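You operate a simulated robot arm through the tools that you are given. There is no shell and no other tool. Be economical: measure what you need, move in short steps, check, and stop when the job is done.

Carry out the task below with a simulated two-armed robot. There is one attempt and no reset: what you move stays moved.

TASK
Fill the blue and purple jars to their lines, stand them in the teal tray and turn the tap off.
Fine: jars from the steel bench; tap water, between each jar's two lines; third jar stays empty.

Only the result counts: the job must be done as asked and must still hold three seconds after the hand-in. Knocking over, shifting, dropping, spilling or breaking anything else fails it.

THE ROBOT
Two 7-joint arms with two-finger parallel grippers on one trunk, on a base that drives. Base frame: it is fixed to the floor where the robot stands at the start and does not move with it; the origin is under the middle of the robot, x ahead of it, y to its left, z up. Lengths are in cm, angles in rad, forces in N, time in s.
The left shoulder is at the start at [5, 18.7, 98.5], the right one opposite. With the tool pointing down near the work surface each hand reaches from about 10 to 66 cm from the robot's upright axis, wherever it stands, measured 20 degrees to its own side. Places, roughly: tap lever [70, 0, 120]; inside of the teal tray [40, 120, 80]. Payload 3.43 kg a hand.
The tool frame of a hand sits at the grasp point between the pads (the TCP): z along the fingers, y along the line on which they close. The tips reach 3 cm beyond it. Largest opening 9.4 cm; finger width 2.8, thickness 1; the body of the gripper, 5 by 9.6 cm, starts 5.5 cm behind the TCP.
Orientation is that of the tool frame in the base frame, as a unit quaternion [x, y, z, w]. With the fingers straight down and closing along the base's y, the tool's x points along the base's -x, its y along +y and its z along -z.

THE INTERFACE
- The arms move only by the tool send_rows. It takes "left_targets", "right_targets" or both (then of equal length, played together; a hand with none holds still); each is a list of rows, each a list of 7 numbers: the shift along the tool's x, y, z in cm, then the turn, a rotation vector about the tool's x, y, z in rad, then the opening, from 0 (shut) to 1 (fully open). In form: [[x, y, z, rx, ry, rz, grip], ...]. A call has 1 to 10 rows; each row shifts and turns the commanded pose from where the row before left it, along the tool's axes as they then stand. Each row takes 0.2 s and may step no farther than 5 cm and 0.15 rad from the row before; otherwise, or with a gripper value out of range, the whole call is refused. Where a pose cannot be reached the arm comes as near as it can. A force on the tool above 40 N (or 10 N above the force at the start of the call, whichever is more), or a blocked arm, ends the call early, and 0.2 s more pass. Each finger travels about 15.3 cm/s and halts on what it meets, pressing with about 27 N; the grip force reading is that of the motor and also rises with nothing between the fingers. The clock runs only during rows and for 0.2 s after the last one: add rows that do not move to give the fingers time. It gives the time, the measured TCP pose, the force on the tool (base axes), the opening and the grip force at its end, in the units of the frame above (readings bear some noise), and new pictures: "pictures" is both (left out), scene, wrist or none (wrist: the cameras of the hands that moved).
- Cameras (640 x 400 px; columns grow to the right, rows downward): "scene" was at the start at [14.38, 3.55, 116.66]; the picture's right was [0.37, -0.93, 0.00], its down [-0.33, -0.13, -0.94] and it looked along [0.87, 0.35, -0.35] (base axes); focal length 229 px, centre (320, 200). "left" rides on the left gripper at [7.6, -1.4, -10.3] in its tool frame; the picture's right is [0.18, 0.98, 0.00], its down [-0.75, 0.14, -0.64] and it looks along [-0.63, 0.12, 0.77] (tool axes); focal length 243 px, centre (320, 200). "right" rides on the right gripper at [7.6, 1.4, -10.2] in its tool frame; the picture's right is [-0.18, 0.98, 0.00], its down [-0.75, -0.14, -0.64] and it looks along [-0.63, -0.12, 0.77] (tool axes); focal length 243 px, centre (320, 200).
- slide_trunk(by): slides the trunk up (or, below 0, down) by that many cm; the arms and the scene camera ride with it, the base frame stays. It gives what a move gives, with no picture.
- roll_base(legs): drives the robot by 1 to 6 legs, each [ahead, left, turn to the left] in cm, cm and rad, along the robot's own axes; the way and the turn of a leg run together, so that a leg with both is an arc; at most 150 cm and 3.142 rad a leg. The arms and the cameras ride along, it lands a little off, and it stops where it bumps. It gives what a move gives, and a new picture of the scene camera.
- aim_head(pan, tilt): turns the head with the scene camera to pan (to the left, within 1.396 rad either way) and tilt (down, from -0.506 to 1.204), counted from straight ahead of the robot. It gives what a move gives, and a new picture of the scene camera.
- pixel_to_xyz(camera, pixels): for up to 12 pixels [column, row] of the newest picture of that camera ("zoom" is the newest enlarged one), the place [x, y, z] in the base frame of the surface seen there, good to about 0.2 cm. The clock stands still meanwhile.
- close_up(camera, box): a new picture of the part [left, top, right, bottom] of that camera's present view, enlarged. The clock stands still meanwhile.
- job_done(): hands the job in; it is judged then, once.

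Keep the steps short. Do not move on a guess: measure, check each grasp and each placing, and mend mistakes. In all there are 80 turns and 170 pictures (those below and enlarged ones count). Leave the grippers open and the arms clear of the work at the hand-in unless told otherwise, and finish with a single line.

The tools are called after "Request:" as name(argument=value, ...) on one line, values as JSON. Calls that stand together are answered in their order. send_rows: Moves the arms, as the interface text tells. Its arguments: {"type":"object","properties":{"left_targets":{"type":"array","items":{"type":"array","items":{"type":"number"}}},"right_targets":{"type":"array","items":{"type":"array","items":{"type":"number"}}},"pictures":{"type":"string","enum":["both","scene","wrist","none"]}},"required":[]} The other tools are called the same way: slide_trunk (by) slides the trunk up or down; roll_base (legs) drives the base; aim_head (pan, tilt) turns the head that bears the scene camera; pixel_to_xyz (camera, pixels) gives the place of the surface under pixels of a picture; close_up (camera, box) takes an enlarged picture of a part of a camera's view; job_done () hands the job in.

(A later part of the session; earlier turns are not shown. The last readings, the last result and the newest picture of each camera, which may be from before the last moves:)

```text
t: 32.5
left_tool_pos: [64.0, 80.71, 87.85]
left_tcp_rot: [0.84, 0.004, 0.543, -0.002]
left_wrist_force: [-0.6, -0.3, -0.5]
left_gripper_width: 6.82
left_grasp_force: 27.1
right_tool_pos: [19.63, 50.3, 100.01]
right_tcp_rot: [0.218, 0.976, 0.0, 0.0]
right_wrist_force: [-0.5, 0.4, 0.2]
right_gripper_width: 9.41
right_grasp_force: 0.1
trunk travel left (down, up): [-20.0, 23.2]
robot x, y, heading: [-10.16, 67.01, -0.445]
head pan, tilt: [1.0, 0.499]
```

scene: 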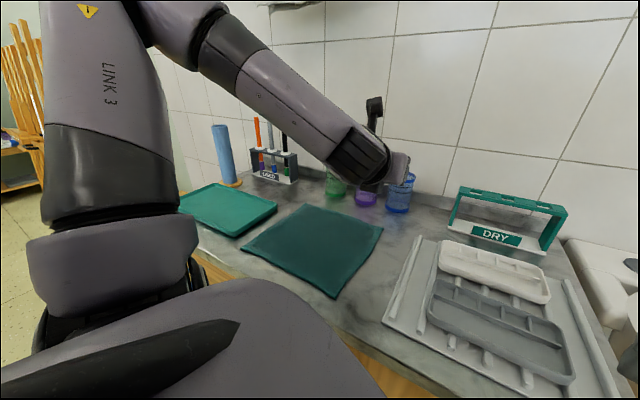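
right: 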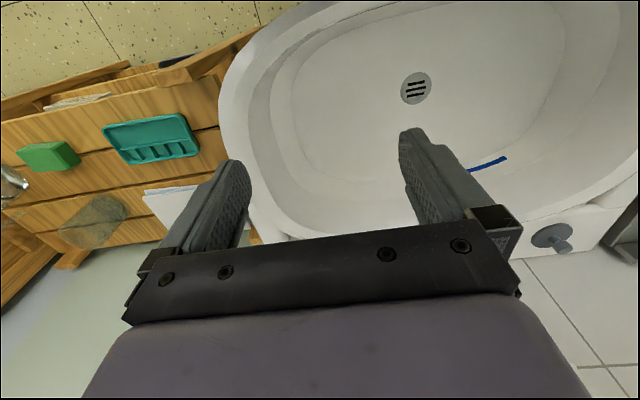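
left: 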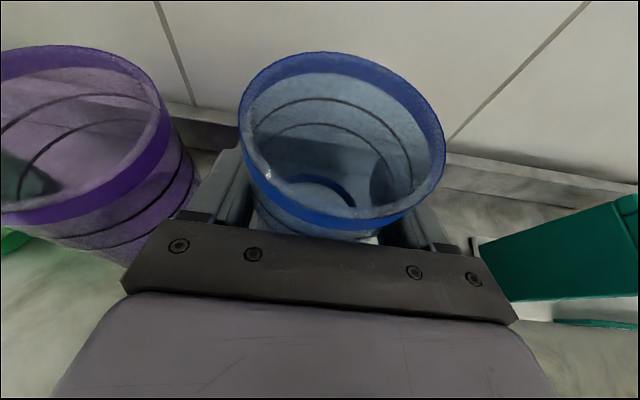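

The jar rides with the hand now. I lift 11 cm and draw back at moderate speed.

Request:
send_rows(left_targets=[[2.28, 0, -1.03, 0, 0, 0, 0], [2.28, 0, -1.03, 0, 0, 0, 0], [2.28, 0, -1.03, 0, 0, 0, 0], [2.28, 0, -1.03, 0, 0, 0, 0], [-1.24, 0, -2.73, 0, 0, 0, 0], [-1.24, 0, -2.73, 0, 0, 0, 0], [-1.24, 0, -2.73, 0, 0, 0, 0], [-1.24, 0, -2.73, 0, 0, 0, 0], [-1.24, 0, -2.73, 0, 0, 0, 0], [-1.24, 0, -2.73, 0, 0, 0, 0]], pictures="both")

```text
t: 34.6
left_tool_pos: [46.08, 80.62, 97.87]
left_tcp_rot: [0.84, 0.005, 0.543, -0.002]
left_wrist_force: [0.6, 0.3, 0.1]
left_gripper_width: 6.81
left_grasp_force: 27.5
right_tool_pos: [19.56, 50.25, 99.91]
right_tcp_rot: [0.218, 0.976, 0.001, 0.001]
right_wrist_force: [0.8, -0.5, 0.4]
right_gripper_width: 9.41
right_grasp_force: 0.1
trunk travel left (down, up): [-20.0, 23.2]
robot x, y, heading: [-10.25, 66.78, -0.441]
head pan, tilt: [1.0, 0.499]
```

scene: 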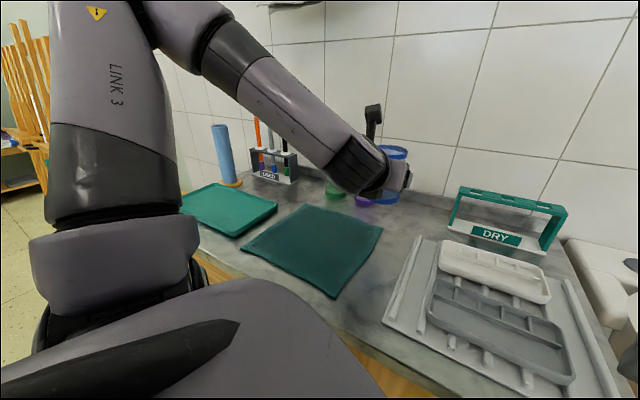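
left: 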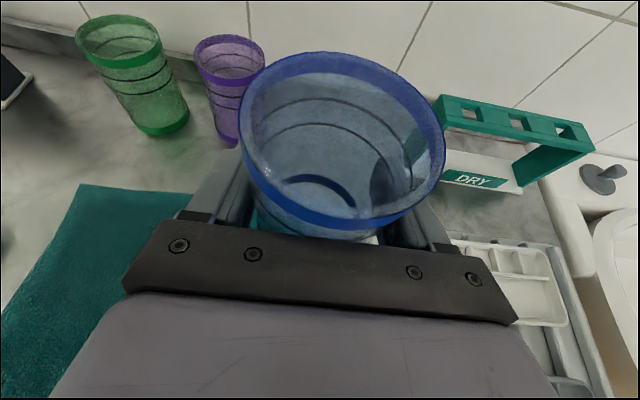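

Holding firmly (27.5 N). Now I turn the base straight and drive back to the sink in front of the tap.

Request:
roll_base(legs=[[0, 0, 0.443], [-2, 0, 0], [0, -65, 0], [12, 0, 0]])

Request:
aim_head(pan=0.3, tilt=0.2)

```text
t: 40.7
left_tool_pos: [44.64, 39.41, 97.85]
left_tcp_rot: [0.818, 0.191, 0.528, -0.123]
left_wrist_force: [-0.8, 0.0, 0.2]
left_gripper_width: 6.81
left_grasp_force: 27.0
right_tool_pos: [33.79, 0.45, 99.9]
right_tcp_rot: [-0.006, 1.0, 0.0, 0.0]
right_wrist_force: [0.1, 0.5, 0.6]
right_gripper_width: 9.37
right_grasp_force: 0.0
trunk travel left (down, up): [-20.0, 23.2]
robot x, y, heading: [-0.09, 2.49, 0.009]
head pan, tilt: [1.0, 0.499]
```

scene: 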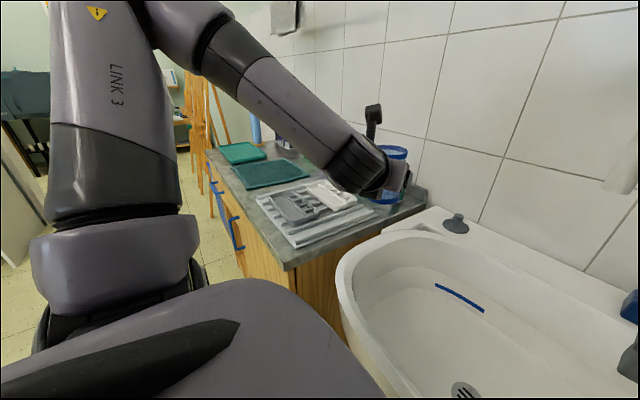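

```text
t: 41.8
left_tool_pos: [44.61, 39.41, 97.85]
left_tcp_rot: [0.818, 0.19, 0.529, -0.122]
left_wrist_force: [0.4, 0.3, 0.2]
left_gripper_width: 6.82
left_grasp_force: 26.9
right_tool_pos: [33.92, 0.48, 99.96]
right_tcp_rot: [-0.005, 1.0, -0.001, 0.0]
right_wrist_force: [-0.5, 0.8, -0.6]
right_gripper_width: 9.41
right_grasp_force: 0.1
trunk travel left (down, up): [-20.0, 23.2]
robot x, y, heading: [-0.08, 2.57, 0.003]
head pan, tilt: [0.3, 0.201]
```

scene: 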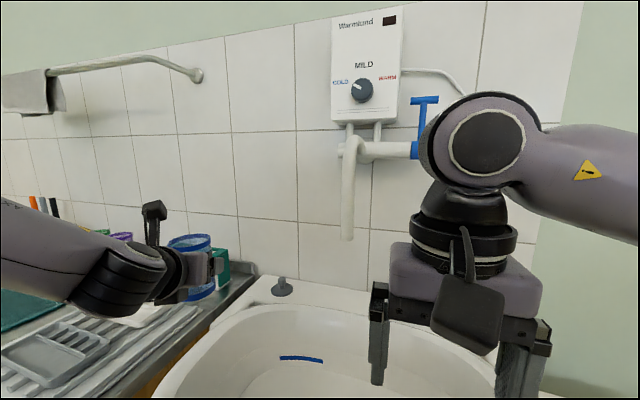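

I enlarge the tap and measure spout and lever.

Request:
close_up(camera="scene", box=[320, 80, 480, 260])

Request:
pixel_to_xyz(camera="scene", pixels=[[348, 238], [342, 232], [353, 232], [352, 140], [414, 100], [436, 100], [424, 99], [423, 115], [421, 128], [417, 150], [380, 150], [412, 145]])

```text
2.22 times, centred on (400, 170) of scene
```

zoom: 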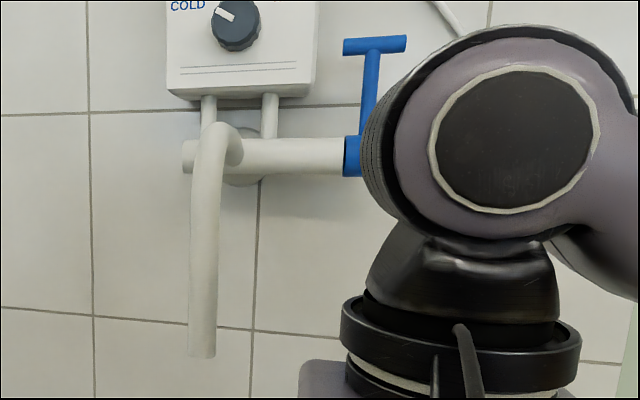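

```text
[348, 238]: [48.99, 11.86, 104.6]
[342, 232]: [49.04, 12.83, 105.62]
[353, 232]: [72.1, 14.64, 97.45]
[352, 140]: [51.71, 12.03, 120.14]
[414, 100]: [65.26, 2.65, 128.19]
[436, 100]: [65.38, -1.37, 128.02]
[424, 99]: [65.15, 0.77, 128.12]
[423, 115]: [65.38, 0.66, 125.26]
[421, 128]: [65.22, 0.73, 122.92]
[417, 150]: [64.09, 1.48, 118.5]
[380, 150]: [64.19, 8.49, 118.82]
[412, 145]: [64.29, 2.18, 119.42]
```

Spout centre ≈(49.9, 11.9), outlet z≈104; lever stem x≈65.5, y≈0.7, axis z≈119.3, T-bar at z 128. I bring the right hand forward and up, clear of the head, then pitch its fingers forward.

Request:
send_rows(right_targets=[[-2.4, -1.3, -3.5, 0, 0, 0, 1], [-2.4, -1.3, -3.5, 0, 0, 0, 1], [-2.4, -1.3, -3.5, 0, 0, 0, 1], [-2.4, -1.3, -3.5, 0, 0, 0, 1], [-2.4, -1.3, -3.5, 0, 0, 0, 1], [0, 0, 0, 0, -0.15, 0, 1], [0, 0, 0, 0, -0.15, 0, 1], [0, 0, 0, 0, -0.15, 0, 1], [0, 0, 0, 0, -0.15, 0, 1], [0, 0, 0, 0, -0.15, 0, 1]], pictures="scene")

```text
t: 44.0
left_tool_pos: [44.67, 39.41, 97.87]
left_tcp_rot: [0.818, 0.191, 0.528, -0.122]
left_wrist_force: [0.5, 1.0, -0.2]
left_gripper_width: 6.77
left_grasp_force: 27.2
right_tool_pos: [45.44, -5.99, 116.94]
right_tcp_rot: [-0.004, 0.93, 0.002, 0.368]
right_wrist_force: [1.0, 0.1, -1.2]
right_gripper_width: 9.38
right_grasp_force: 0.0
right hand out of reach, approached as far as the arm can: row 5
trunk travel left (down, up): [-20.0, 23.2]
robot x, y, heading: [-0.24, 2.51, 0.005]
head pan, tilt: [0.3, 0.201]
```

scene: 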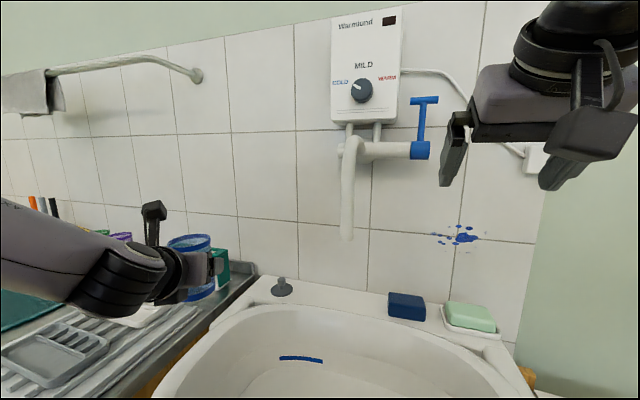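

The lever is well visible. I pitch on to near horizontal, and measure the lever again.

Request:
send_rows(right_targets=[[0, 0, 0, 0, -0.15, 0, 1], [0, 0, 0, 0, -0.15, 0, 1], [0, 0, 0, 0, -0.15, 0, 1], [0, 0, 0, 0, -0.15, 0, 1], [0, 0, 0, 0, -0.15, 0, 1], [0, 0, 0, 0, 0, 0, 0.6]], pictures="both")

Request:
pixel_to_xyz(camera="scene", pixels=[[413, 100], [435, 100], [423, 115], [421, 130], [421, 150], [413, 148], [428, 148]])

```text
t: 45.4
left_tool_pos: [44.65, 39.37, 97.91]
left_tcp_rot: [0.818, 0.191, 0.528, -0.122]
left_wrist_force: [0.1, 0.2, -0.7]
left_gripper_width: 6.76
left_grasp_force: 26.9
right_tool_pos: [45.49, -5.92, 116.82]
right_tcp_rot: [-0.003, 0.731, 0.003, 0.682]
right_wrist_force: [-0.1, -0.4, -0.7]
right_gripper_width: 5.63
right_grasp_force: 0.1
trunk travel left (down, up): [-20.0, 23.2]
robot x, y, heading: [-0.22, 2.9, 0.01]
head pan, tilt: [0.3, 0.201]
```

scene: 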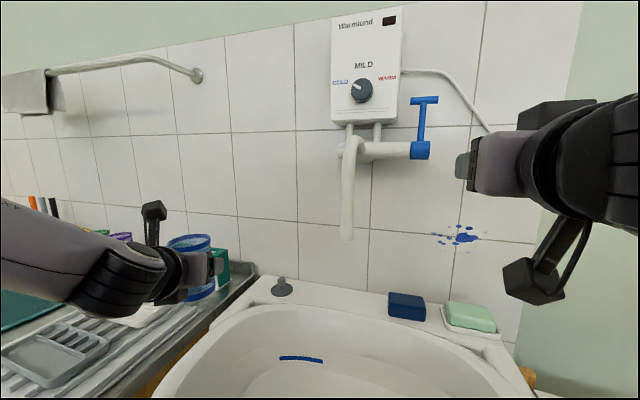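
right: 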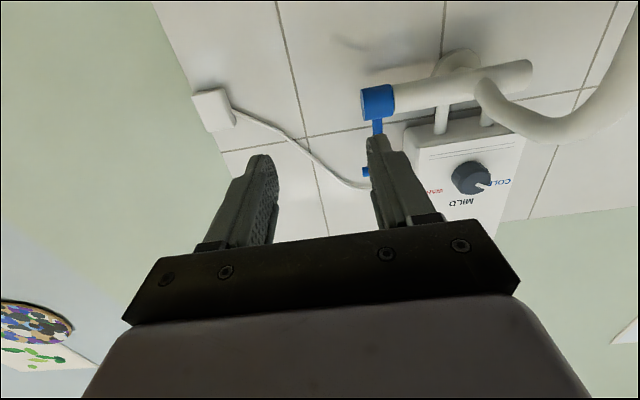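

```text
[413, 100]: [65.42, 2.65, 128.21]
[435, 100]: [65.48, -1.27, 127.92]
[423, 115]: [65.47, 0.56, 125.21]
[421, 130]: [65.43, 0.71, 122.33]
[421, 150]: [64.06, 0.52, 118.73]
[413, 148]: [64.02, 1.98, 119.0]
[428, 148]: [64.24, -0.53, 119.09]
```

I move the right hand to stand-off (57, 0.6, 124) before the stem.

Request:
send_rows(right_targets=[[-2.0, 1.63, 2.74, 0, 0, 0, 0.6], [-2.0, 1.63, 2.74, 0, 0, 0, 0.6], [-2.0, 1.63, 2.74, 0, 0, 0, 0.6], [-2.0, 1.63, 2.74, 0, 0, 0, 0.6], [0, 0, 0, 0, 0, 0, 0.6]], pictures="both")

```text
t: 46.6
left_tool_pos: [44.55, 39.33, 97.78]
left_tcp_rot: [0.818, 0.191, 0.528, -0.122]
left_wrist_force: [-0.4, -0.2, -1.1]
left_gripper_width: 6.8
left_grasp_force: 27.1
right_tool_pos: [56.89, 0.43, 124.06]
right_tcp_rot: [-0.005, 0.732, 0.004, 0.682]
right_wrist_force: [0.2, -1.1, 1.2]
right_gripper_width: 5.64
right_grasp_force: 0.1
trunk travel left (down, up): [-20.0, 23.2]
robot x, y, heading: [-0.58, 2.78, 0.008]
head pan, tilt: [0.3, 0.201]
```

scene: 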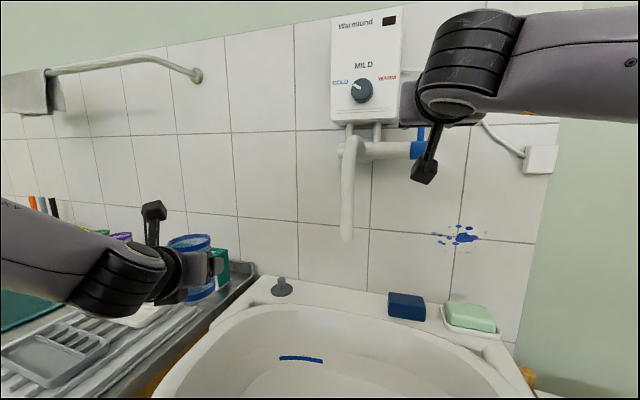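
right: 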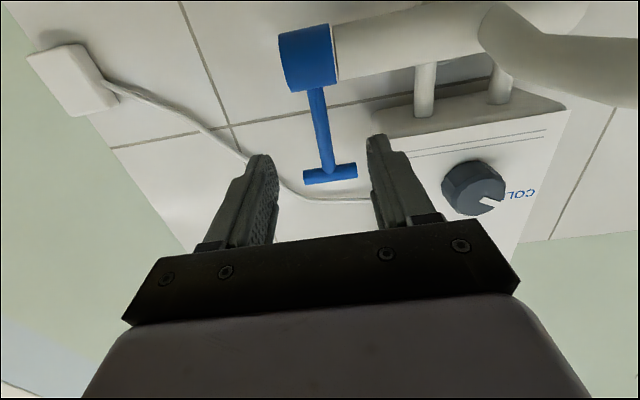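

Before going forward I measure the heater box's nearest corner, so the gripper stays clear.

Request:
pixel_to_xyz(camera="scene", pixels=[[396, 100], [398, 122], [390, 120], [340, 119], [396, 60]])

Request:
pixel_to_xyz(camera="right", pixels=[[380, 140], [400, 170], [440, 160], [560, 115], [313, 110], [322, 150], [310, 178], [350, 168], [305, 60], [420, 200]])

```text
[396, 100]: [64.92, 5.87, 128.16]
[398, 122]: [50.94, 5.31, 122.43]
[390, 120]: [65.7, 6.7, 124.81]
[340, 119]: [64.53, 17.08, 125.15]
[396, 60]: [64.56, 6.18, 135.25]
```

```text
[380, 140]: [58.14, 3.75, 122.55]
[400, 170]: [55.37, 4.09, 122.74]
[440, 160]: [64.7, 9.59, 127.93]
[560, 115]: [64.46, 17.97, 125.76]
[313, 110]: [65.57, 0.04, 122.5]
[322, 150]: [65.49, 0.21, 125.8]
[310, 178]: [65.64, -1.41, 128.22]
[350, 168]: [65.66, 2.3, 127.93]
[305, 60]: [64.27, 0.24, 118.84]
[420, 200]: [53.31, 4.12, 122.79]
```

Box edge y≈5.8, front x≈64.5: the fingers (outer y 4.2) pass it. I bring the right fingers around the stem (open still), and the left jar unyawed to about (50, 20, 96) beside the spout.

Request:
send_rows(right_targets=[[-0.17, 0, 2.5, 0, 0, 0, 0.6], [-0.17, 0, 2.5, 0, 0, 0, 0.6], [0, 0, 2.5, 0, 0, 0, 0.6], [0, 0, 0, 0, 0, 0, 0.6], [0, 0, 0, 0, 0, 0, 0.6], [0, 0, 0, 0, 0, 0, 0.6], [0, 0, 0, 0, 0, 0, 0.6], [0, 0, 0, 0, 0, 0, 0.6]], left_targets=[[0, 0, 0, -0.138, 0, 0.0625, 0], [0, 0, 0, -0.138, 0, 0.0625, 0], [0, 0, 0, -0.138, 0, 0.0625, 0], [0.09, 3.88, 1.12, 0, 0, 0, 0], [0.09, 3.88, 1.12, 0, 0, 0, 0], [0.09, 3.88, 1.12, 0, 0, 0, 0], [0.09, 3.88, 1.12, 0, 0, 0, 0], [0.09, 3.88, 1.12, 0, 0, 0, 0]], pictures="both")

```text
refused: row 1 steps farther than a row can; nothing moved
```

Row 1 turned a hair too far; I resend with 0.149 rad.

Request:
send_rows(right_targets=[[-0.17, 0, 2.5, 0, 0, 0, 0.6], [-0.17, 0, 2.5, 0, 0, 0, 0.6], [0, 0, 2.5, 0, 0, 0, 0.6], [0, 0, 0, 0, 0, 0, 0.6], [0, 0, 0, 0, 0, 0, 0.6], [0, 0, 0, 0, 0, 0, 0.6], [0, 0, 0, 0, 0, 0, 0.6], [0, 0, 0, 0, 0, 0, 0.6]], left_targets=[[0, 0, 0, -0.1355, 0, 0.0613, 0], [0, 0, 0, -0.1355, 0, 0.0613, 0], [0, 0, 0, -0.1355, 0, 0.0613, 0], [0.09, 3.88, 1.12, 0, 0, 0, 0], [0.09, 3.88, 1.12, 0, 0, 0, 0], [0.09, 3.88, 1.12, 0, 0, 0, 0], [0.09, 3.88, 1.12, 0, 0, 0, 0], [0.09, 3.88, 1.12, 0, 0, 0, 0]], pictures="both")

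```text
t: 48.4
left_tool_pos: [49.92, 19.76, 96.03]
left_tcp_rot: [0.84, 0.005, 0.542, -0.003]
left_wrist_force: [-0.3, 0.2, -0.6]
left_gripper_width: 6.79
left_grasp_force: 27.2
right_tool_pos: [64.45, 0.65, 123.91]
right_tcp_rot: [-0.004, 0.732, 0.004, 0.682]
right_wrist_force: [-0.1, -0.1, -0.9]
right_gripper_width: 5.65
right_grasp_force: 0.0
trunk travel left (down, up): [-20.0, 23.2]
robot x, y, heading: [0.11, 2.6, 0.005]
head pan, tilt: [0.3, 0.201]
```

scene: 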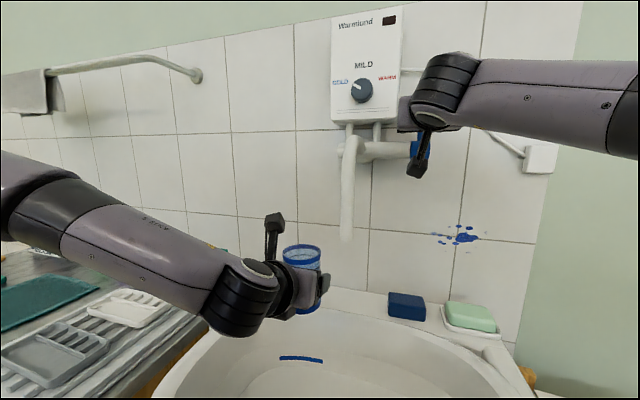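
right: 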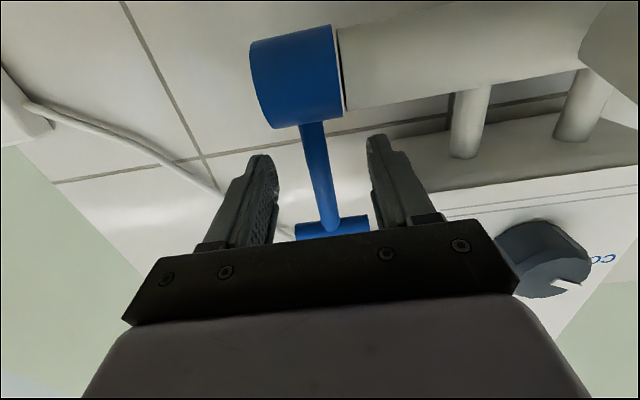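
left: 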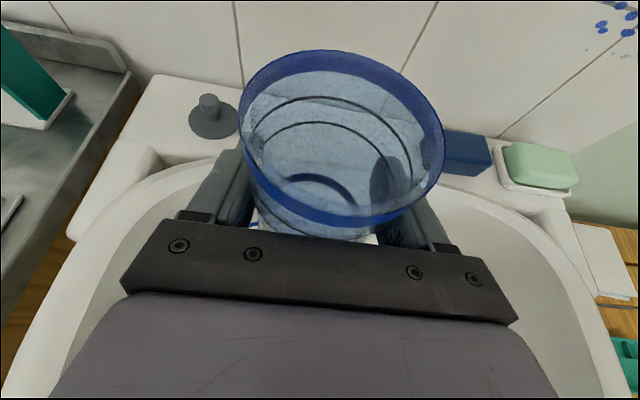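

The stem is between the right fingers. I slide the jar 7.9 cm right under the spout (rim at z≈101.6, spout at 104).

Request:
send_rows(left_targets=[[0.1, 2.6, 0.15, 0, 0, 0, 0], [0.1, 2.6, 0.15, 0, 0, 0, 0], [0, 2.7, 0.15, 0, 0, 0, 0], [0, 0, 0, 0, 0, 0, 0]], pictures="both")

Request:
close_up(camera="scene", box=[260, 180, 420, 320])

```text
t: 49.4
left_tool_pos: [50.31, 14.62, 96.35]
left_tcp_rot: [0.84, 0.006, 0.543, -0.003]
left_wrist_force: [0.2, 0.3, -0.5]
left_gripper_width: 6.79
left_grasp_force: 27.7
left hand out of reach, approached as far as the arm can: row 3
right_tool_pos: [64.49, 0.46, 123.94]
right_tcp_rot: [-0.004, 0.732, 0.004, 0.681]
right_wrist_force: [0.4, 0.3, 0.0]
right_gripper_width: 5.66
right_grasp_force: 0.0
trunk travel left (down, up): [-20.0, 23.2]
robot x, y, heading: [-0.27, 2.52, 0.007]
head pan, tilt: [0.3, 0.201]
```

scene: 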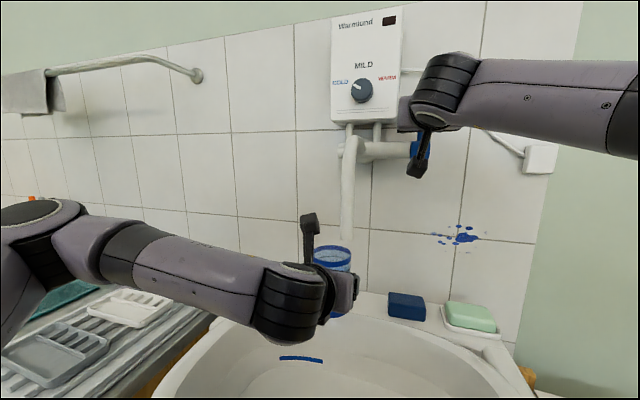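
left: 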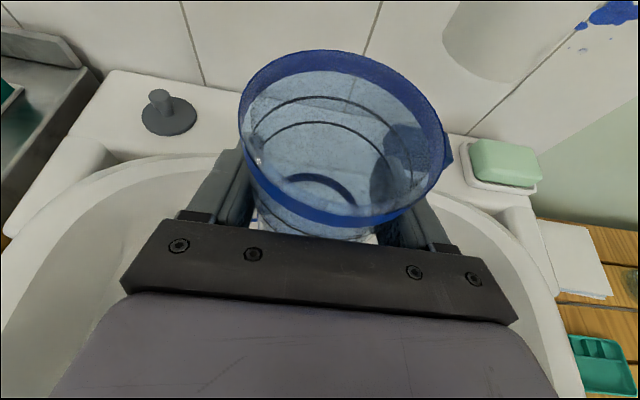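

```text
2.86 times, centred on (340, 250) of scene
```

zoom: 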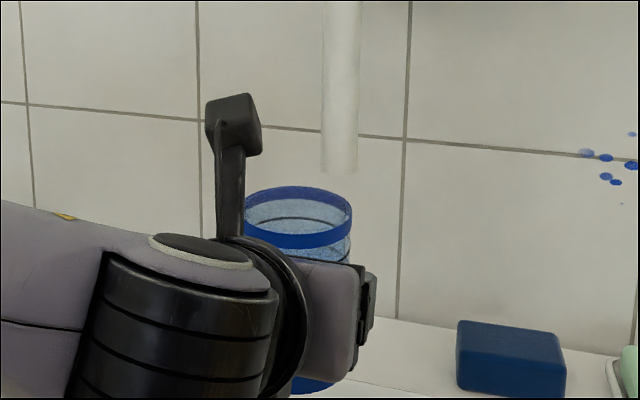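

The arm folds out of reach at y=14.6. I yaw the left hand 0.45 rad clockwise (wrist goes left), then finish the shift.

Request:
send_rows(left_targets=[[0, 0, 0, -0.1355, 0, 0.0613, 0], [0, 0, 0, -0.1355, 0, 0.0613, 0], [0, 0, 0, -0.1355, 0, 0.0613, 0], [0.24, 1.22, 0.54, 0, 0, 0, 0], [0.24, 1.22, 0.54, 0, 0, 0, 0], [0, 0, 0, 0, 0, 0, 0]], pictures="both")

Request:
close_up(camera="scene", box=[260, 180, 420, 320])

```text
t: 50.8
left_tool_pos: [50.52, 12.0, 96.22]
left_tcp_rot: [0.819, -0.181, 0.531, 0.117]
left_wrist_force: [0.5, 0.1, -1.1]
left_gripper_width: 6.77
left_grasp_force: 26.8
right_tool_pos: [64.39, 0.62, 123.91]
right_tcp_rot: [-0.004, 0.732, 0.004, 0.682]
right_wrist_force: [0.1, 0.6, -0.8]
right_gripper_width: 5.64
right_grasp_force: 0.0
trunk travel left (down, up): [-20.0, 23.2]
robot x, y, heading: [-0.12, 3.08, 0.01]
head pan, tilt: [0.3, 0.201]
```

scene: 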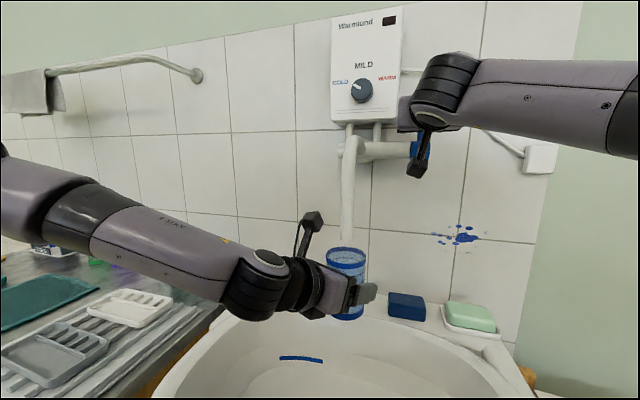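
left: 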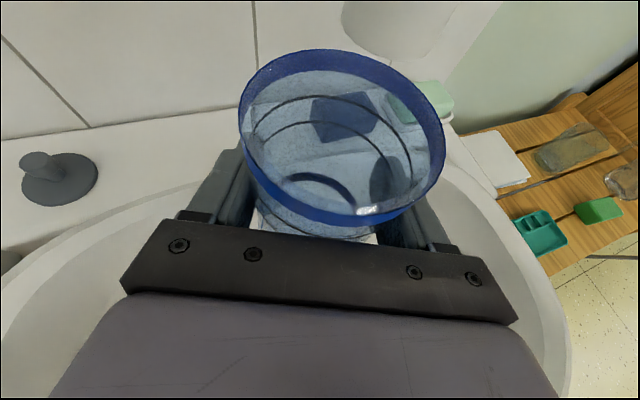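

```text
2.86 times, centred on (340, 250) of scene
```

zoom: 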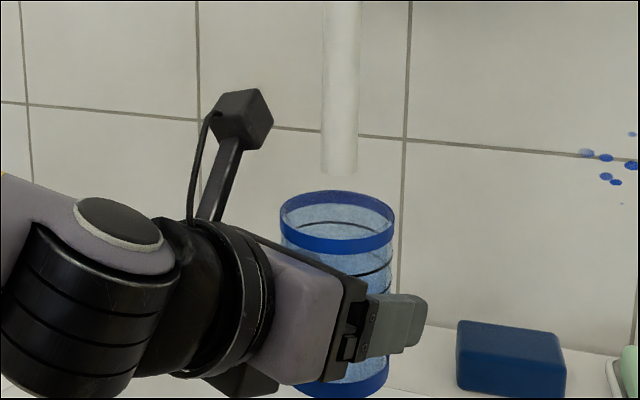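

Sideways it lines up. I check the depth: rim of the jar against the spout tip.

Request:
pixel_to_xyz(camera="zoom", pixels=[[285, 228], [310, 243], [338, 248], [370, 243], [392, 228], [338, 172], [338, 194]])

Request:
pixel_to_xyz(camera="left", pixels=[[244, 130], [290, 205], [340, 220], [400, 205], [440, 150], [340, 50], [400, 50], [385, 40]])

```text
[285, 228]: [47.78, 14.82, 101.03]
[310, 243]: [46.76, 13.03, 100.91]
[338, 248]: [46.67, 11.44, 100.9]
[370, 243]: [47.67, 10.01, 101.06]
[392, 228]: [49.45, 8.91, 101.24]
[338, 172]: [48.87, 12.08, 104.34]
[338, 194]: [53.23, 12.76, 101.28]
```

```text
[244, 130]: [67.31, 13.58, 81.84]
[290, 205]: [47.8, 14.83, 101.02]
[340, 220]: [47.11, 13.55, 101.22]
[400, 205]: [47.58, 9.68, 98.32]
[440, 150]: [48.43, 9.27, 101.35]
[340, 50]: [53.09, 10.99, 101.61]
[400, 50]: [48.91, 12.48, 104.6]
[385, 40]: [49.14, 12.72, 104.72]
```

Jar centre ≈(49.9, 12.1), spout (49.9, 11.9): centred. Now I close the right fingers on the lever stem.

Request:
send_rows(right_targets=[[0, 0, 0, 0, 0, 0, 0.35], [0, 0, 0, 0, 0, 0, 0.15], [0, 0, 0, 0, 0, 0, 0.0], [0, 0, 0, 0, 0, 0, 0.0]], pictures="wrist")

```text
t: 51.8
left_tool_pos: [50.62, 12.01, 96.17]
left_tcp_rot: [0.82, -0.18, 0.531, 0.116]
left_wrist_force: [0.1, 0.7, -0.8]
left_gripper_width: 6.77
left_grasp_force: 26.9
right_tool_pos: [64.49, 0.59, 123.99]
right_tcp_rot: [-0.003, 0.733, 0.002, 0.681]
right_wrist_force: [-0.1, 0.9, -0.8]
right_gripper_width: 1.26
right_grasp_force: 45.3
trunk travel left (down, up): [-20.0, 23.2]
robot x, y, heading: [-0.38, 2.41, 0.008]
head pan, tilt: [0.3, 0.201]
```

right: 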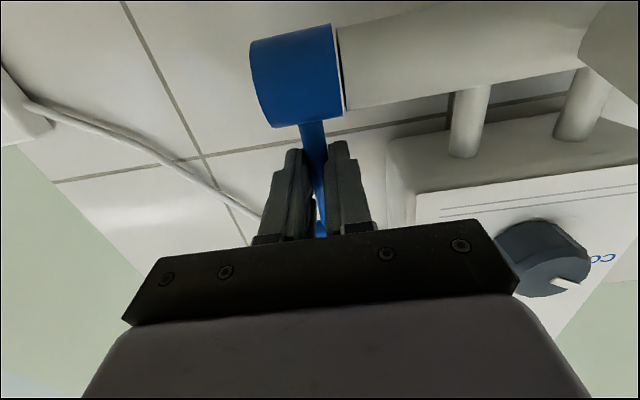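

Stem gripped (1.26 cm). I pull it 0.3 rad toward the robot along its arc as a first test.

Request:
send_rows(right_targets=[[0.07, 0, -0.7, 0, 0, 0, 0], [0.23, 0, -0.7, 0, 0, 0, 0]], pictures="both")

Request:
close_up(camera="scene", box=[280, 110, 440, 330])

```text
t: 52.4
left_tool_pos: [50.8, 12.02, 96.07]
left_tcp_rot: [0.821, -0.181, 0.529, 0.118]
left_wrist_force: [0.2, 0.9, 0.1]
left_gripper_width: 6.79
left_grasp_force: 26.5
right_tool_pos: [63.26, 0.5, 123.67]
right_tcp_rot: [-0.003, 0.732, 0.002, 0.681]
right_wrist_force: [22.2, 4.5, 8.5]
right_gripper_width: 1.28
right_grasp_force: 44.5
trunk travel left (down, up): [-20.0, 23.2]
robot x, y, heading: [0.15, 3.19, 0.005]
head pan, tilt: [0.3, 0.201]
```

scene: 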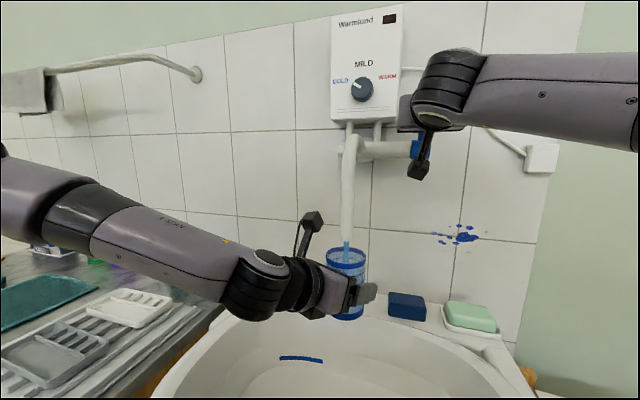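
right: 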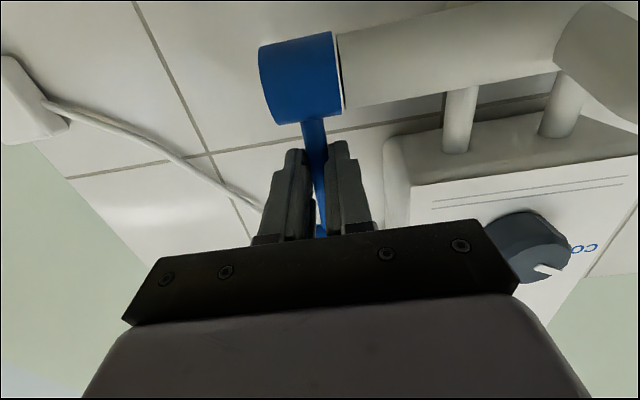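

```text
1.82 times, centred on (360, 220) of scene
```

zoom: 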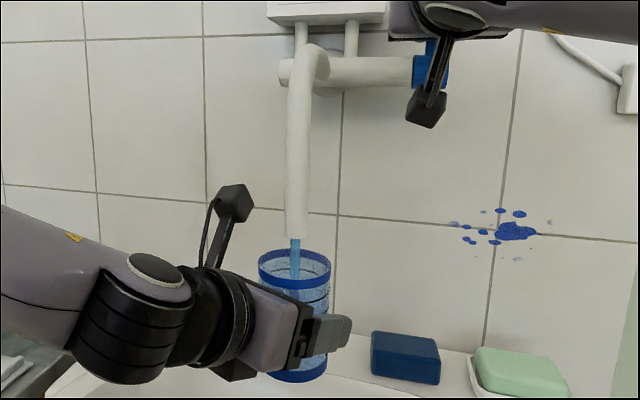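

Water flows, landing in the jar. I wait 0.6 s and look at the level.

Request:
send_rows(left_targets=[[0, 0, 0, 0, 0, 0, 0], [0, 0, 0, 0, 0, 0, 0], [0, 0, 0, 0, 0, 0, 0]], pictures="wrist")

Request:
close_up(camera="scene", box=[300, 230, 400, 330])

```text
t: 53.2
left_tool_pos: [50.79, 12.13, 96.18]
left_tcp_rot: [0.82, -0.18, 0.53, 0.117]
left_wrist_force: [0.7, 0.6, -0.9]
left_gripper_width: 6.78
left_grasp_force: 26.8
right_tool_pos: [63.3, 0.57, 123.66]
right_tcp_rot: [-0.003, 0.732, 0.003, 0.681]
right_wrist_force: [20.3, 2.4, 8.8]
right_gripper_width: 1.26
right_grasp_force: 44.8
trunk travel left (down, up): [-20.0, 23.2]
robot x, y, heading: [-0.67, 2.68, 0.007]
head pan, tilt: [0.3, 0.201]
```

left: 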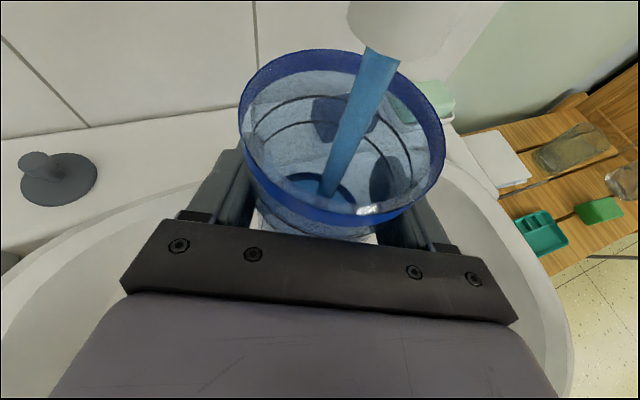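

```text
4.00 times, centred on (350, 280) of scene
```

zoom: 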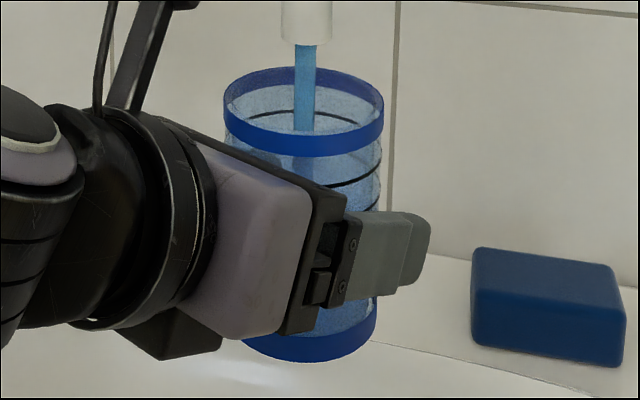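

The level is still near the bottom. I wait 2 s more.

Request:
send_rows(left_targets=[[0, 0, 0, 0, 0, 0, 0], [0, 0, 0, 0, 0, 0, 0], [0, 0, 0, 0, 0, 0, 0], [0, 0, 0, 0, 0, 0, 0], [0, 0, 0, 0, 0, 0, 0], [0, 0, 0, 0, 0, 0, 0], [0, 0, 0, 0, 0, 0, 0], [0, 0, 0, 0, 0, 0, 0], [0, 0, 0, 0, 0, 0, 0], [0, 0, 0, 0, 0, 0, 0]], pictures="wrist")

Request:
close_up(camera="scene", box=[300, 230, 400, 330])

```text
t: 55.4
left_tool_pos: [50.54, 12.12, 96.03]
left_tcp_rot: [0.82, -0.181, 0.53, 0.118]
left_wrist_force: [-0.3, 0.0, -1.2]
left_gripper_width: 6.76
left_grasp_force: 27.2
right_tool_pos: [63.27, 0.61, 123.63]
right_tcp_rot: [-0.004, 0.732, 0.003, 0.681]
right_wrist_force: [19.9, 1.3, 10.0]
right_gripper_width: 1.24
right_grasp_force: 45.0
trunk travel left (down, up): [-20.0, 23.2]
robot x, y, heading: [-0.18, 2.59, 0.008]
head pan, tilt: [0.3, 0.201]
```

left: 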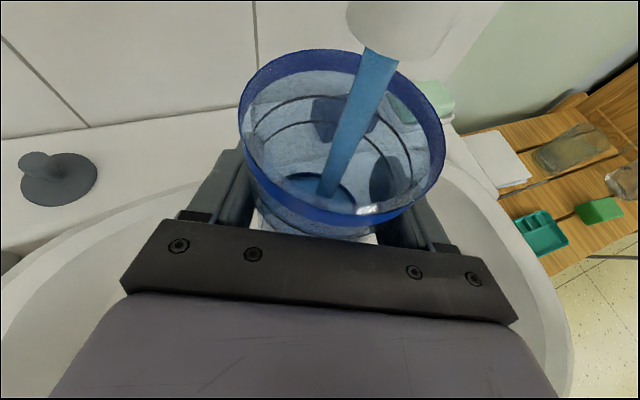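

```text
4.00 times, centred on (350, 280) of scene
```

zoom: 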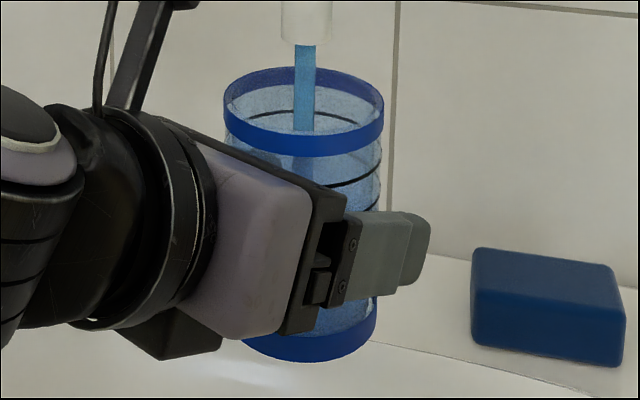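

Flow is slow. I open the lever further, by about 0.3 rad more.

Request:
send_rows(right_targets=[[0.28, 0, -0.65, 0, 0, 0, 0], [0.35, 0, -0.65, 0, 0, 0, 0], [0, 0, 0, 0, 0, 0, 0], [0, 0, 0, 0, 0, 0, 0]], pictures="none")

Request:
close_up(camera="scene", box=[300, 230, 400, 330])

Request:
close_up(camera="left", box=[220, 20, 470, 250])

```text
t: 56.4
left_tool_pos: [50.56, 12.04, 96.23]
left_tcp_rot: [0.82, -0.181, 0.53, 0.117]
left_wrist_force: [0.3, -0.5, -0.6]
left_gripper_width: 6.73
left_grasp_force: 26.3
right_tool_pos: [61.85, 0.67, 123.11]
right_tcp_rot: [-0.003, 0.732, 0.002, 0.682]
right_wrist_force: [17.9, -0.5, 10.8]
right_gripper_width: 1.24
right_grasp_force: 44.6
trunk travel left (down, up): [-20.0, 23.2]
robot x, y, heading: [-0.11, 2.72, 0.005]
head pan, tilt: [0.3, 0.201]
```

```text
4.00 times, centred on (350, 280) of scene
```

zoom: 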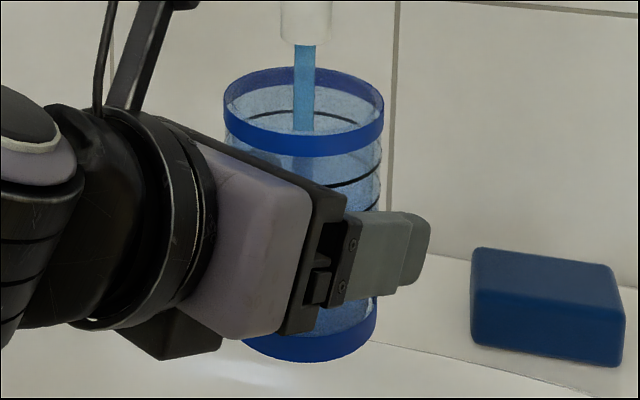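

```text
1.74 times, centred on (345, 135) of left
```

zoom: 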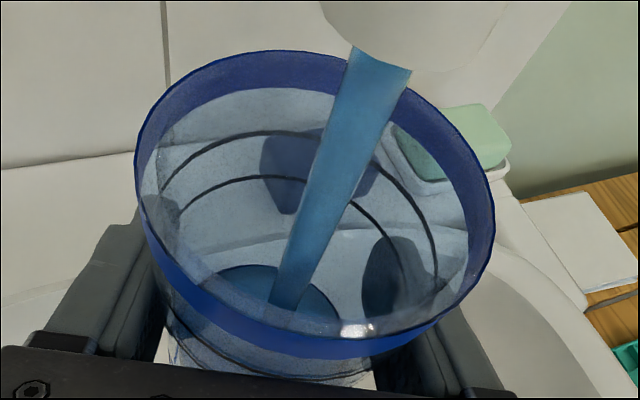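

A dark water disc is visible at the bottom. I wait 2 s and measure the surface height.

Request:
send_rows(left_targets=[[0, 0, 0, 0, 0, 0, 0], [0, 0, 0, 0, 0, 0, 0], [0, 0, 0, 0, 0, 0, 0], [0, 0, 0, 0, 0, 0, 0], [0, 0, 0, 0, 0, 0, 0], [0, 0, 0, 0, 0, 0, 0], [0, 0, 0, 0, 0, 0, 0], [0, 0, 0, 0, 0, 0, 0], [0, 0, 0, 0, 0, 0, 0]], pictures="none")

Request:
close_up(camera="left", box=[220, 20, 470, 250])

Request:
pixel_to_xyz(camera="zoom", pixels=[[240, 280], [255, 275], [320, 300], [310, 295], [250, 180], [330, 180], [260, 134], [300, 238], [390, 290]])

```text
t: 58.4
left_tool_pos: [50.72, 12.03, 96.11]
left_tcp_rot: [0.821, -0.181, 0.529, 0.118]
left_wrist_force: [-0.7, 0.5, -1.5]
left_gripper_width: 6.73
left_grasp_force: 26.9
right_tool_pos: [61.92, 0.58, 123.06]
right_tcp_rot: [-0.003, 0.733, 0.002, 0.68]
right_wrist_force: [15.6, -1.7, 8.6]
right_gripper_width: 1.21
right_grasp_force: 44.4
trunk travel left (down, up): [-20.0, 23.2]
robot x, y, heading: [-0.27, 2.61, 0.008]
head pan, tilt: [0.3, 0.201]
```

```text
1.74 times, centred on (345, 135) of left
```

zoom: 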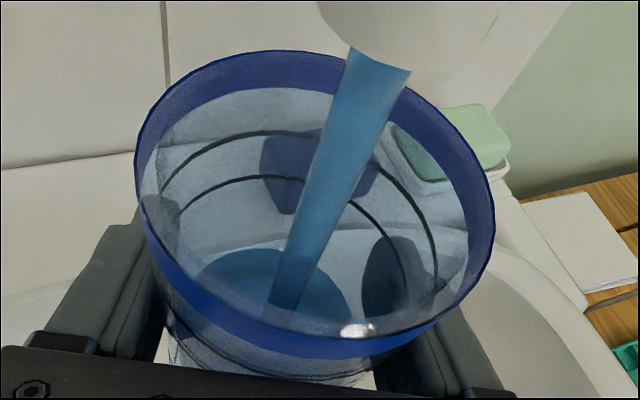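

```text
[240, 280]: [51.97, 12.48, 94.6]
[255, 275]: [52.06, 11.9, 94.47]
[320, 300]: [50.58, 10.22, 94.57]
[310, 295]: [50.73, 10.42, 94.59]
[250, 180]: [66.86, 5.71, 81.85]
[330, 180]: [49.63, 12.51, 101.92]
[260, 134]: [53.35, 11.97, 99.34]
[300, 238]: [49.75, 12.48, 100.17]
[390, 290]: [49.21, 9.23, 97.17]
```

The surface is at z≈94.55. I measure the two lines inside the jar for reference.

Request:
pixel_to_xyz(camera="zoom", pixels=[[260, 180], [275, 178], [220, 193], [245, 182], [410, 268], [260, 134], [290, 131], [210, 155], [430, 240], [200, 168], [380, 230], [270, 285]])

Request:
send_rows(left_targets=[[0, 0, 0, 0, 0, 0, 0], [0, 0, 0, 0, 0, 0, 0], [0, 0, 0, 0, 0, 0, 0], [0, 0, 0, 0, 0, 0, 0], [0, 0, 0, 0, 0, 0, 0], [0, 0, 0, 0, 0, 0, 0], [0, 0, 0, 0, 0, 0, 0], [0, 0, 0, 0, 0, 0, 0], [0, 0, 0, 0, 0, 0, 0]], pictures="none")

Request:
close_up(camera="left", box=[220, 20, 470, 250])

Request:
pixel_to_xyz(camera="zoom", pixels=[[240, 280], [255, 275], [320, 300], [260, 260], [230, 265], [340, 290]])

```text
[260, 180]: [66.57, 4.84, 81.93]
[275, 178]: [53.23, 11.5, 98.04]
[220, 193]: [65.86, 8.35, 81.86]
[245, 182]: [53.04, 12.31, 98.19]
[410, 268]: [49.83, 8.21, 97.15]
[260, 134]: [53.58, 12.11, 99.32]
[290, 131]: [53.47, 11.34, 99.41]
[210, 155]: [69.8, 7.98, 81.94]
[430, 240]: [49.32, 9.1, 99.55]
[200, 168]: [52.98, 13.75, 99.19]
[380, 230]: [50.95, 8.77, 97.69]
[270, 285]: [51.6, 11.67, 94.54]
```

```text
t: 60.4
left_tool_pos: [50.48, 12.13, 96.06]
left_tcp_rot: [0.82, -0.181, 0.53, 0.117]
left_wrist_force: [-0.6, 0.0, -0.2]
left_gripper_width: 6.73
left_grasp_force: 26.6
right_tool_pos: [61.99, 0.55, 123.01]
right_tcp_rot: [-0.002, 0.732, 0.002, 0.681]
right_wrist_force: [13.7, -2.6, 7.9]
right_gripper_width: 1.26
right_grasp_force: 45.4
trunk travel left (down, up): [-20.0, 23.2]
robot x, y, heading: [-0.25, 2.65, 0.001]
head pan, tilt: [0.3, 0.201]
```

```text
1.74 times, centred on (345, 135) of left
```

zoom: 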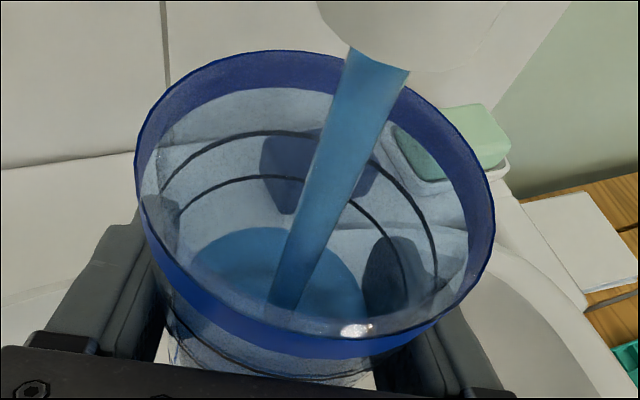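

```text
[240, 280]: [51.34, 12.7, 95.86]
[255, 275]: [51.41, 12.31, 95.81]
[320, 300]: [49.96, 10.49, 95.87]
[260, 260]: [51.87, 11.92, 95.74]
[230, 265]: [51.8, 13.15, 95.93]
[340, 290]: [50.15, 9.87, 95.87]
```

The level rises 0.63 cm/s: now 95.85; lines at ≈98.1 and 99.35, aim 98.7. I wait 2 s more and recheck.

Request:
send_rows(left_targets=[[0, 0, 0, 0, 0, 0, 0], [0, 0, 0, 0, 0, 0, 0], [0, 0, 0, 0, 0, 0, 0], [0, 0, 0, 0, 0, 0, 0], [0, 0, 0, 0, 0, 0, 0], [0, 0, 0, 0, 0, 0, 0], [0, 0, 0, 0, 0, 0, 0], [0, 0, 0, 0, 0, 0, 0], [0, 0, 0, 0, 0, 0, 0]], pictures="none")

Request:
close_up(camera="left", box=[220, 20, 470, 250])

Request:
pixel_to_xyz(camera="zoom", pixels=[[240, 270], [255, 255], [320, 300], [260, 240], [230, 255], [340, 290], [260, 178], [260, 133]])

```text
t: 62.4
left_tool_pos: [50.53, 12.0, 96.15]
left_tcp_rot: [0.82, -0.181, 0.53, 0.117]
left_wrist_force: [-0.2, 1.0, -2.2]
left_gripper_width: 6.75
left_grasp_force: 26.2
right_tool_pos: [61.67, 0.6, 123.22]
right_tcp_rot: [-0.004, 0.733, 0.003, 0.68]
right_wrist_force: [11.8, -3.0, 6.5]
right_gripper_width: 1.25
right_grasp_force: 45.1
trunk travel left (down, up): [-20.0, 23.2]
robot x, y, heading: [0.4, 2.63, 0.008]
head pan, tilt: [0.3, 0.201]
```

```text
1.74 times, centred on (345, 135) of left
```

zoom: 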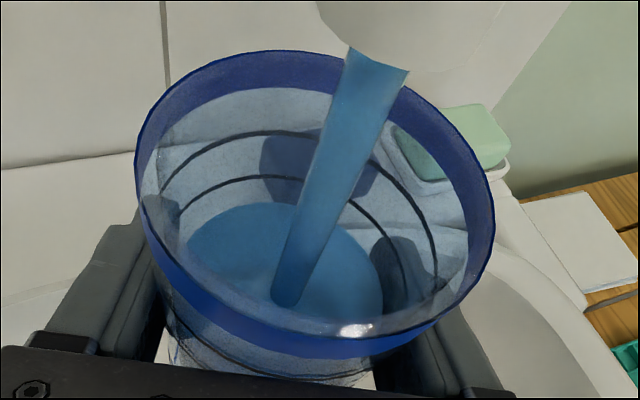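

```text
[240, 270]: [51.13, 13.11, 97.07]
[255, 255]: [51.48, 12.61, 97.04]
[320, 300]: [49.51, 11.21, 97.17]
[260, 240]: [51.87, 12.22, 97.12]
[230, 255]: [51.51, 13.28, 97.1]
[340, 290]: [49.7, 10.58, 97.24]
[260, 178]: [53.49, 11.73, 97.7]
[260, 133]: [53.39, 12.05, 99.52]
```

At 97.1. I wait 1.6 s more and then push the lever back upright in the same call (expect ≈98.5).

Request:
send_rows(right_targets=[[0, 0, 0, 0, 0, 0, 0], [0, 0, 0, 0, 0, 0, 0], [0, 0, 0, 0, 0, 0, 0], [0, 0, 0, 0, 0, 0, 0], [0, 0, 0, 0, 0, 0, 0], [0, 0, 0, 0, 0, 0, 0], [0, 0, 0, 0, 0, 0, 0], [0, 0, 0, 0, 0, 0, 0], [-0.63, 0, 1.3, 0, 0, 0, 0], [-0.3, 0, 1.55, 0, 0, 0, 0]], pictures="scene")

Request:
close_up(camera="left", box=[220, 20, 470, 250])

Request:
pixel_to_xyz(camera="zoom", pixels=[[240, 270], [255, 255], [320, 300], [260, 240], [230, 255], [340, 290], [260, 178], [260, 133]])

```text
t: 64.6
left_tool_pos: [50.43, 12.01, 96.33]
left_tcp_rot: [0.82, -0.182, 0.53, 0.116]
left_wrist_force: [0.1, 0.2, -2.2]
left_gripper_width: 6.71
left_grasp_force: 26.7
right_tool_pos: [64.4, 0.53, 124.01]
right_tcp_rot: [-0.003, 0.732, 0.003, 0.681]
right_wrist_force: [-23.6, -7.3, -8.7]
right_gripper_width: 1.24
right_grasp_force: 45.1
trunk travel left (down, up): [-20.0, 23.2]
robot x, y, heading: [0.05, 2.45, 0.005]
head pan, tilt: [0.3, 0.201]
```

scene: 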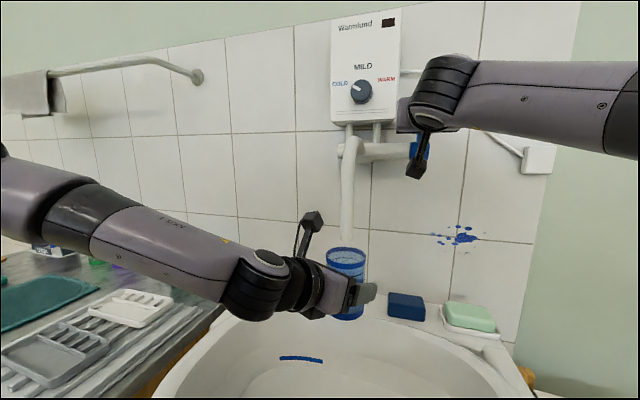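

```text
1.74 times, centred on (345, 135) of left
```

zoom: 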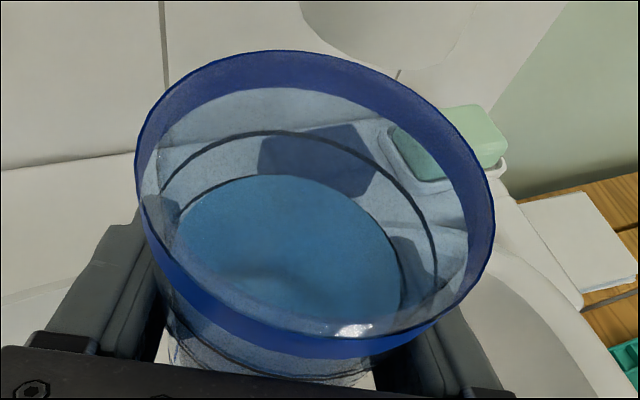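

```text
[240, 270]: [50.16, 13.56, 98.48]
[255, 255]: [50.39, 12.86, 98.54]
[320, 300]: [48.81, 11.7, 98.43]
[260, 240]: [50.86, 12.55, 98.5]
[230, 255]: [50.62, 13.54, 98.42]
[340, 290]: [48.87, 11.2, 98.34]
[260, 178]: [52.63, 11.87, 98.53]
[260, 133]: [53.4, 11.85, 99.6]
```

The stream has stopped; level ≈98.45, very near the lower line. I look at it from the side too.

Request:
close_up(camera="scene", box=[320, 240, 376, 275])

Request:
close_up(camera="left", box=[270, 60, 410, 150])

Request:
pixel_to_xyz(camera="zoom", pixels=[[320, 320], [420, 250], [470, 245], [130, 170], [40, 190], [130, 96], [220, 80], [560, 320]])

```text
11.43 times, centred on (348, 258) of scene
```

zoom: 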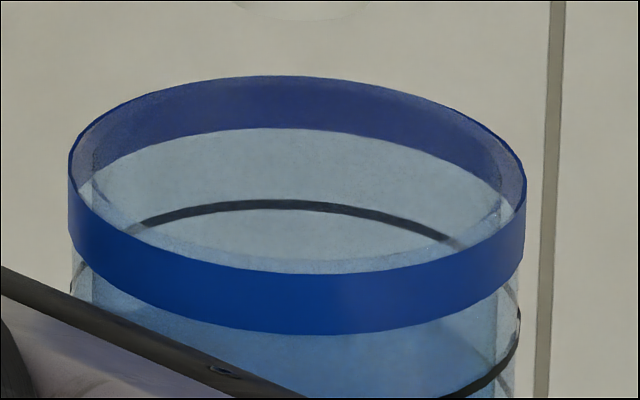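

```text
4.44 times, centred on (340, 105) of left
```

zoom: 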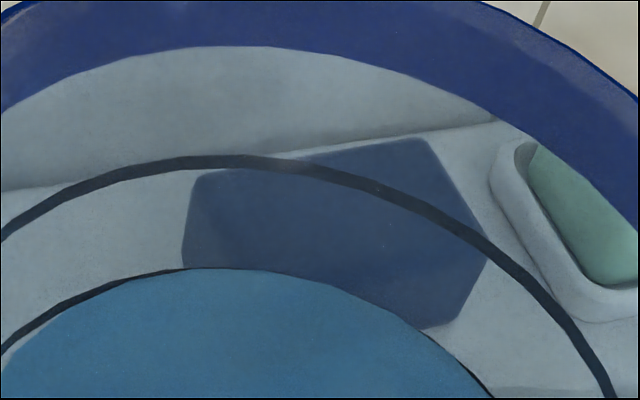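

```text
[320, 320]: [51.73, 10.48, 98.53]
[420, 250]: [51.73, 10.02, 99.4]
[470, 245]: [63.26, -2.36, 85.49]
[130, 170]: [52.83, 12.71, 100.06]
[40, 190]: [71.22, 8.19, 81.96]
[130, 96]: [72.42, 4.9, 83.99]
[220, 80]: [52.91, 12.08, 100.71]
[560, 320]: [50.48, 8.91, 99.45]
```

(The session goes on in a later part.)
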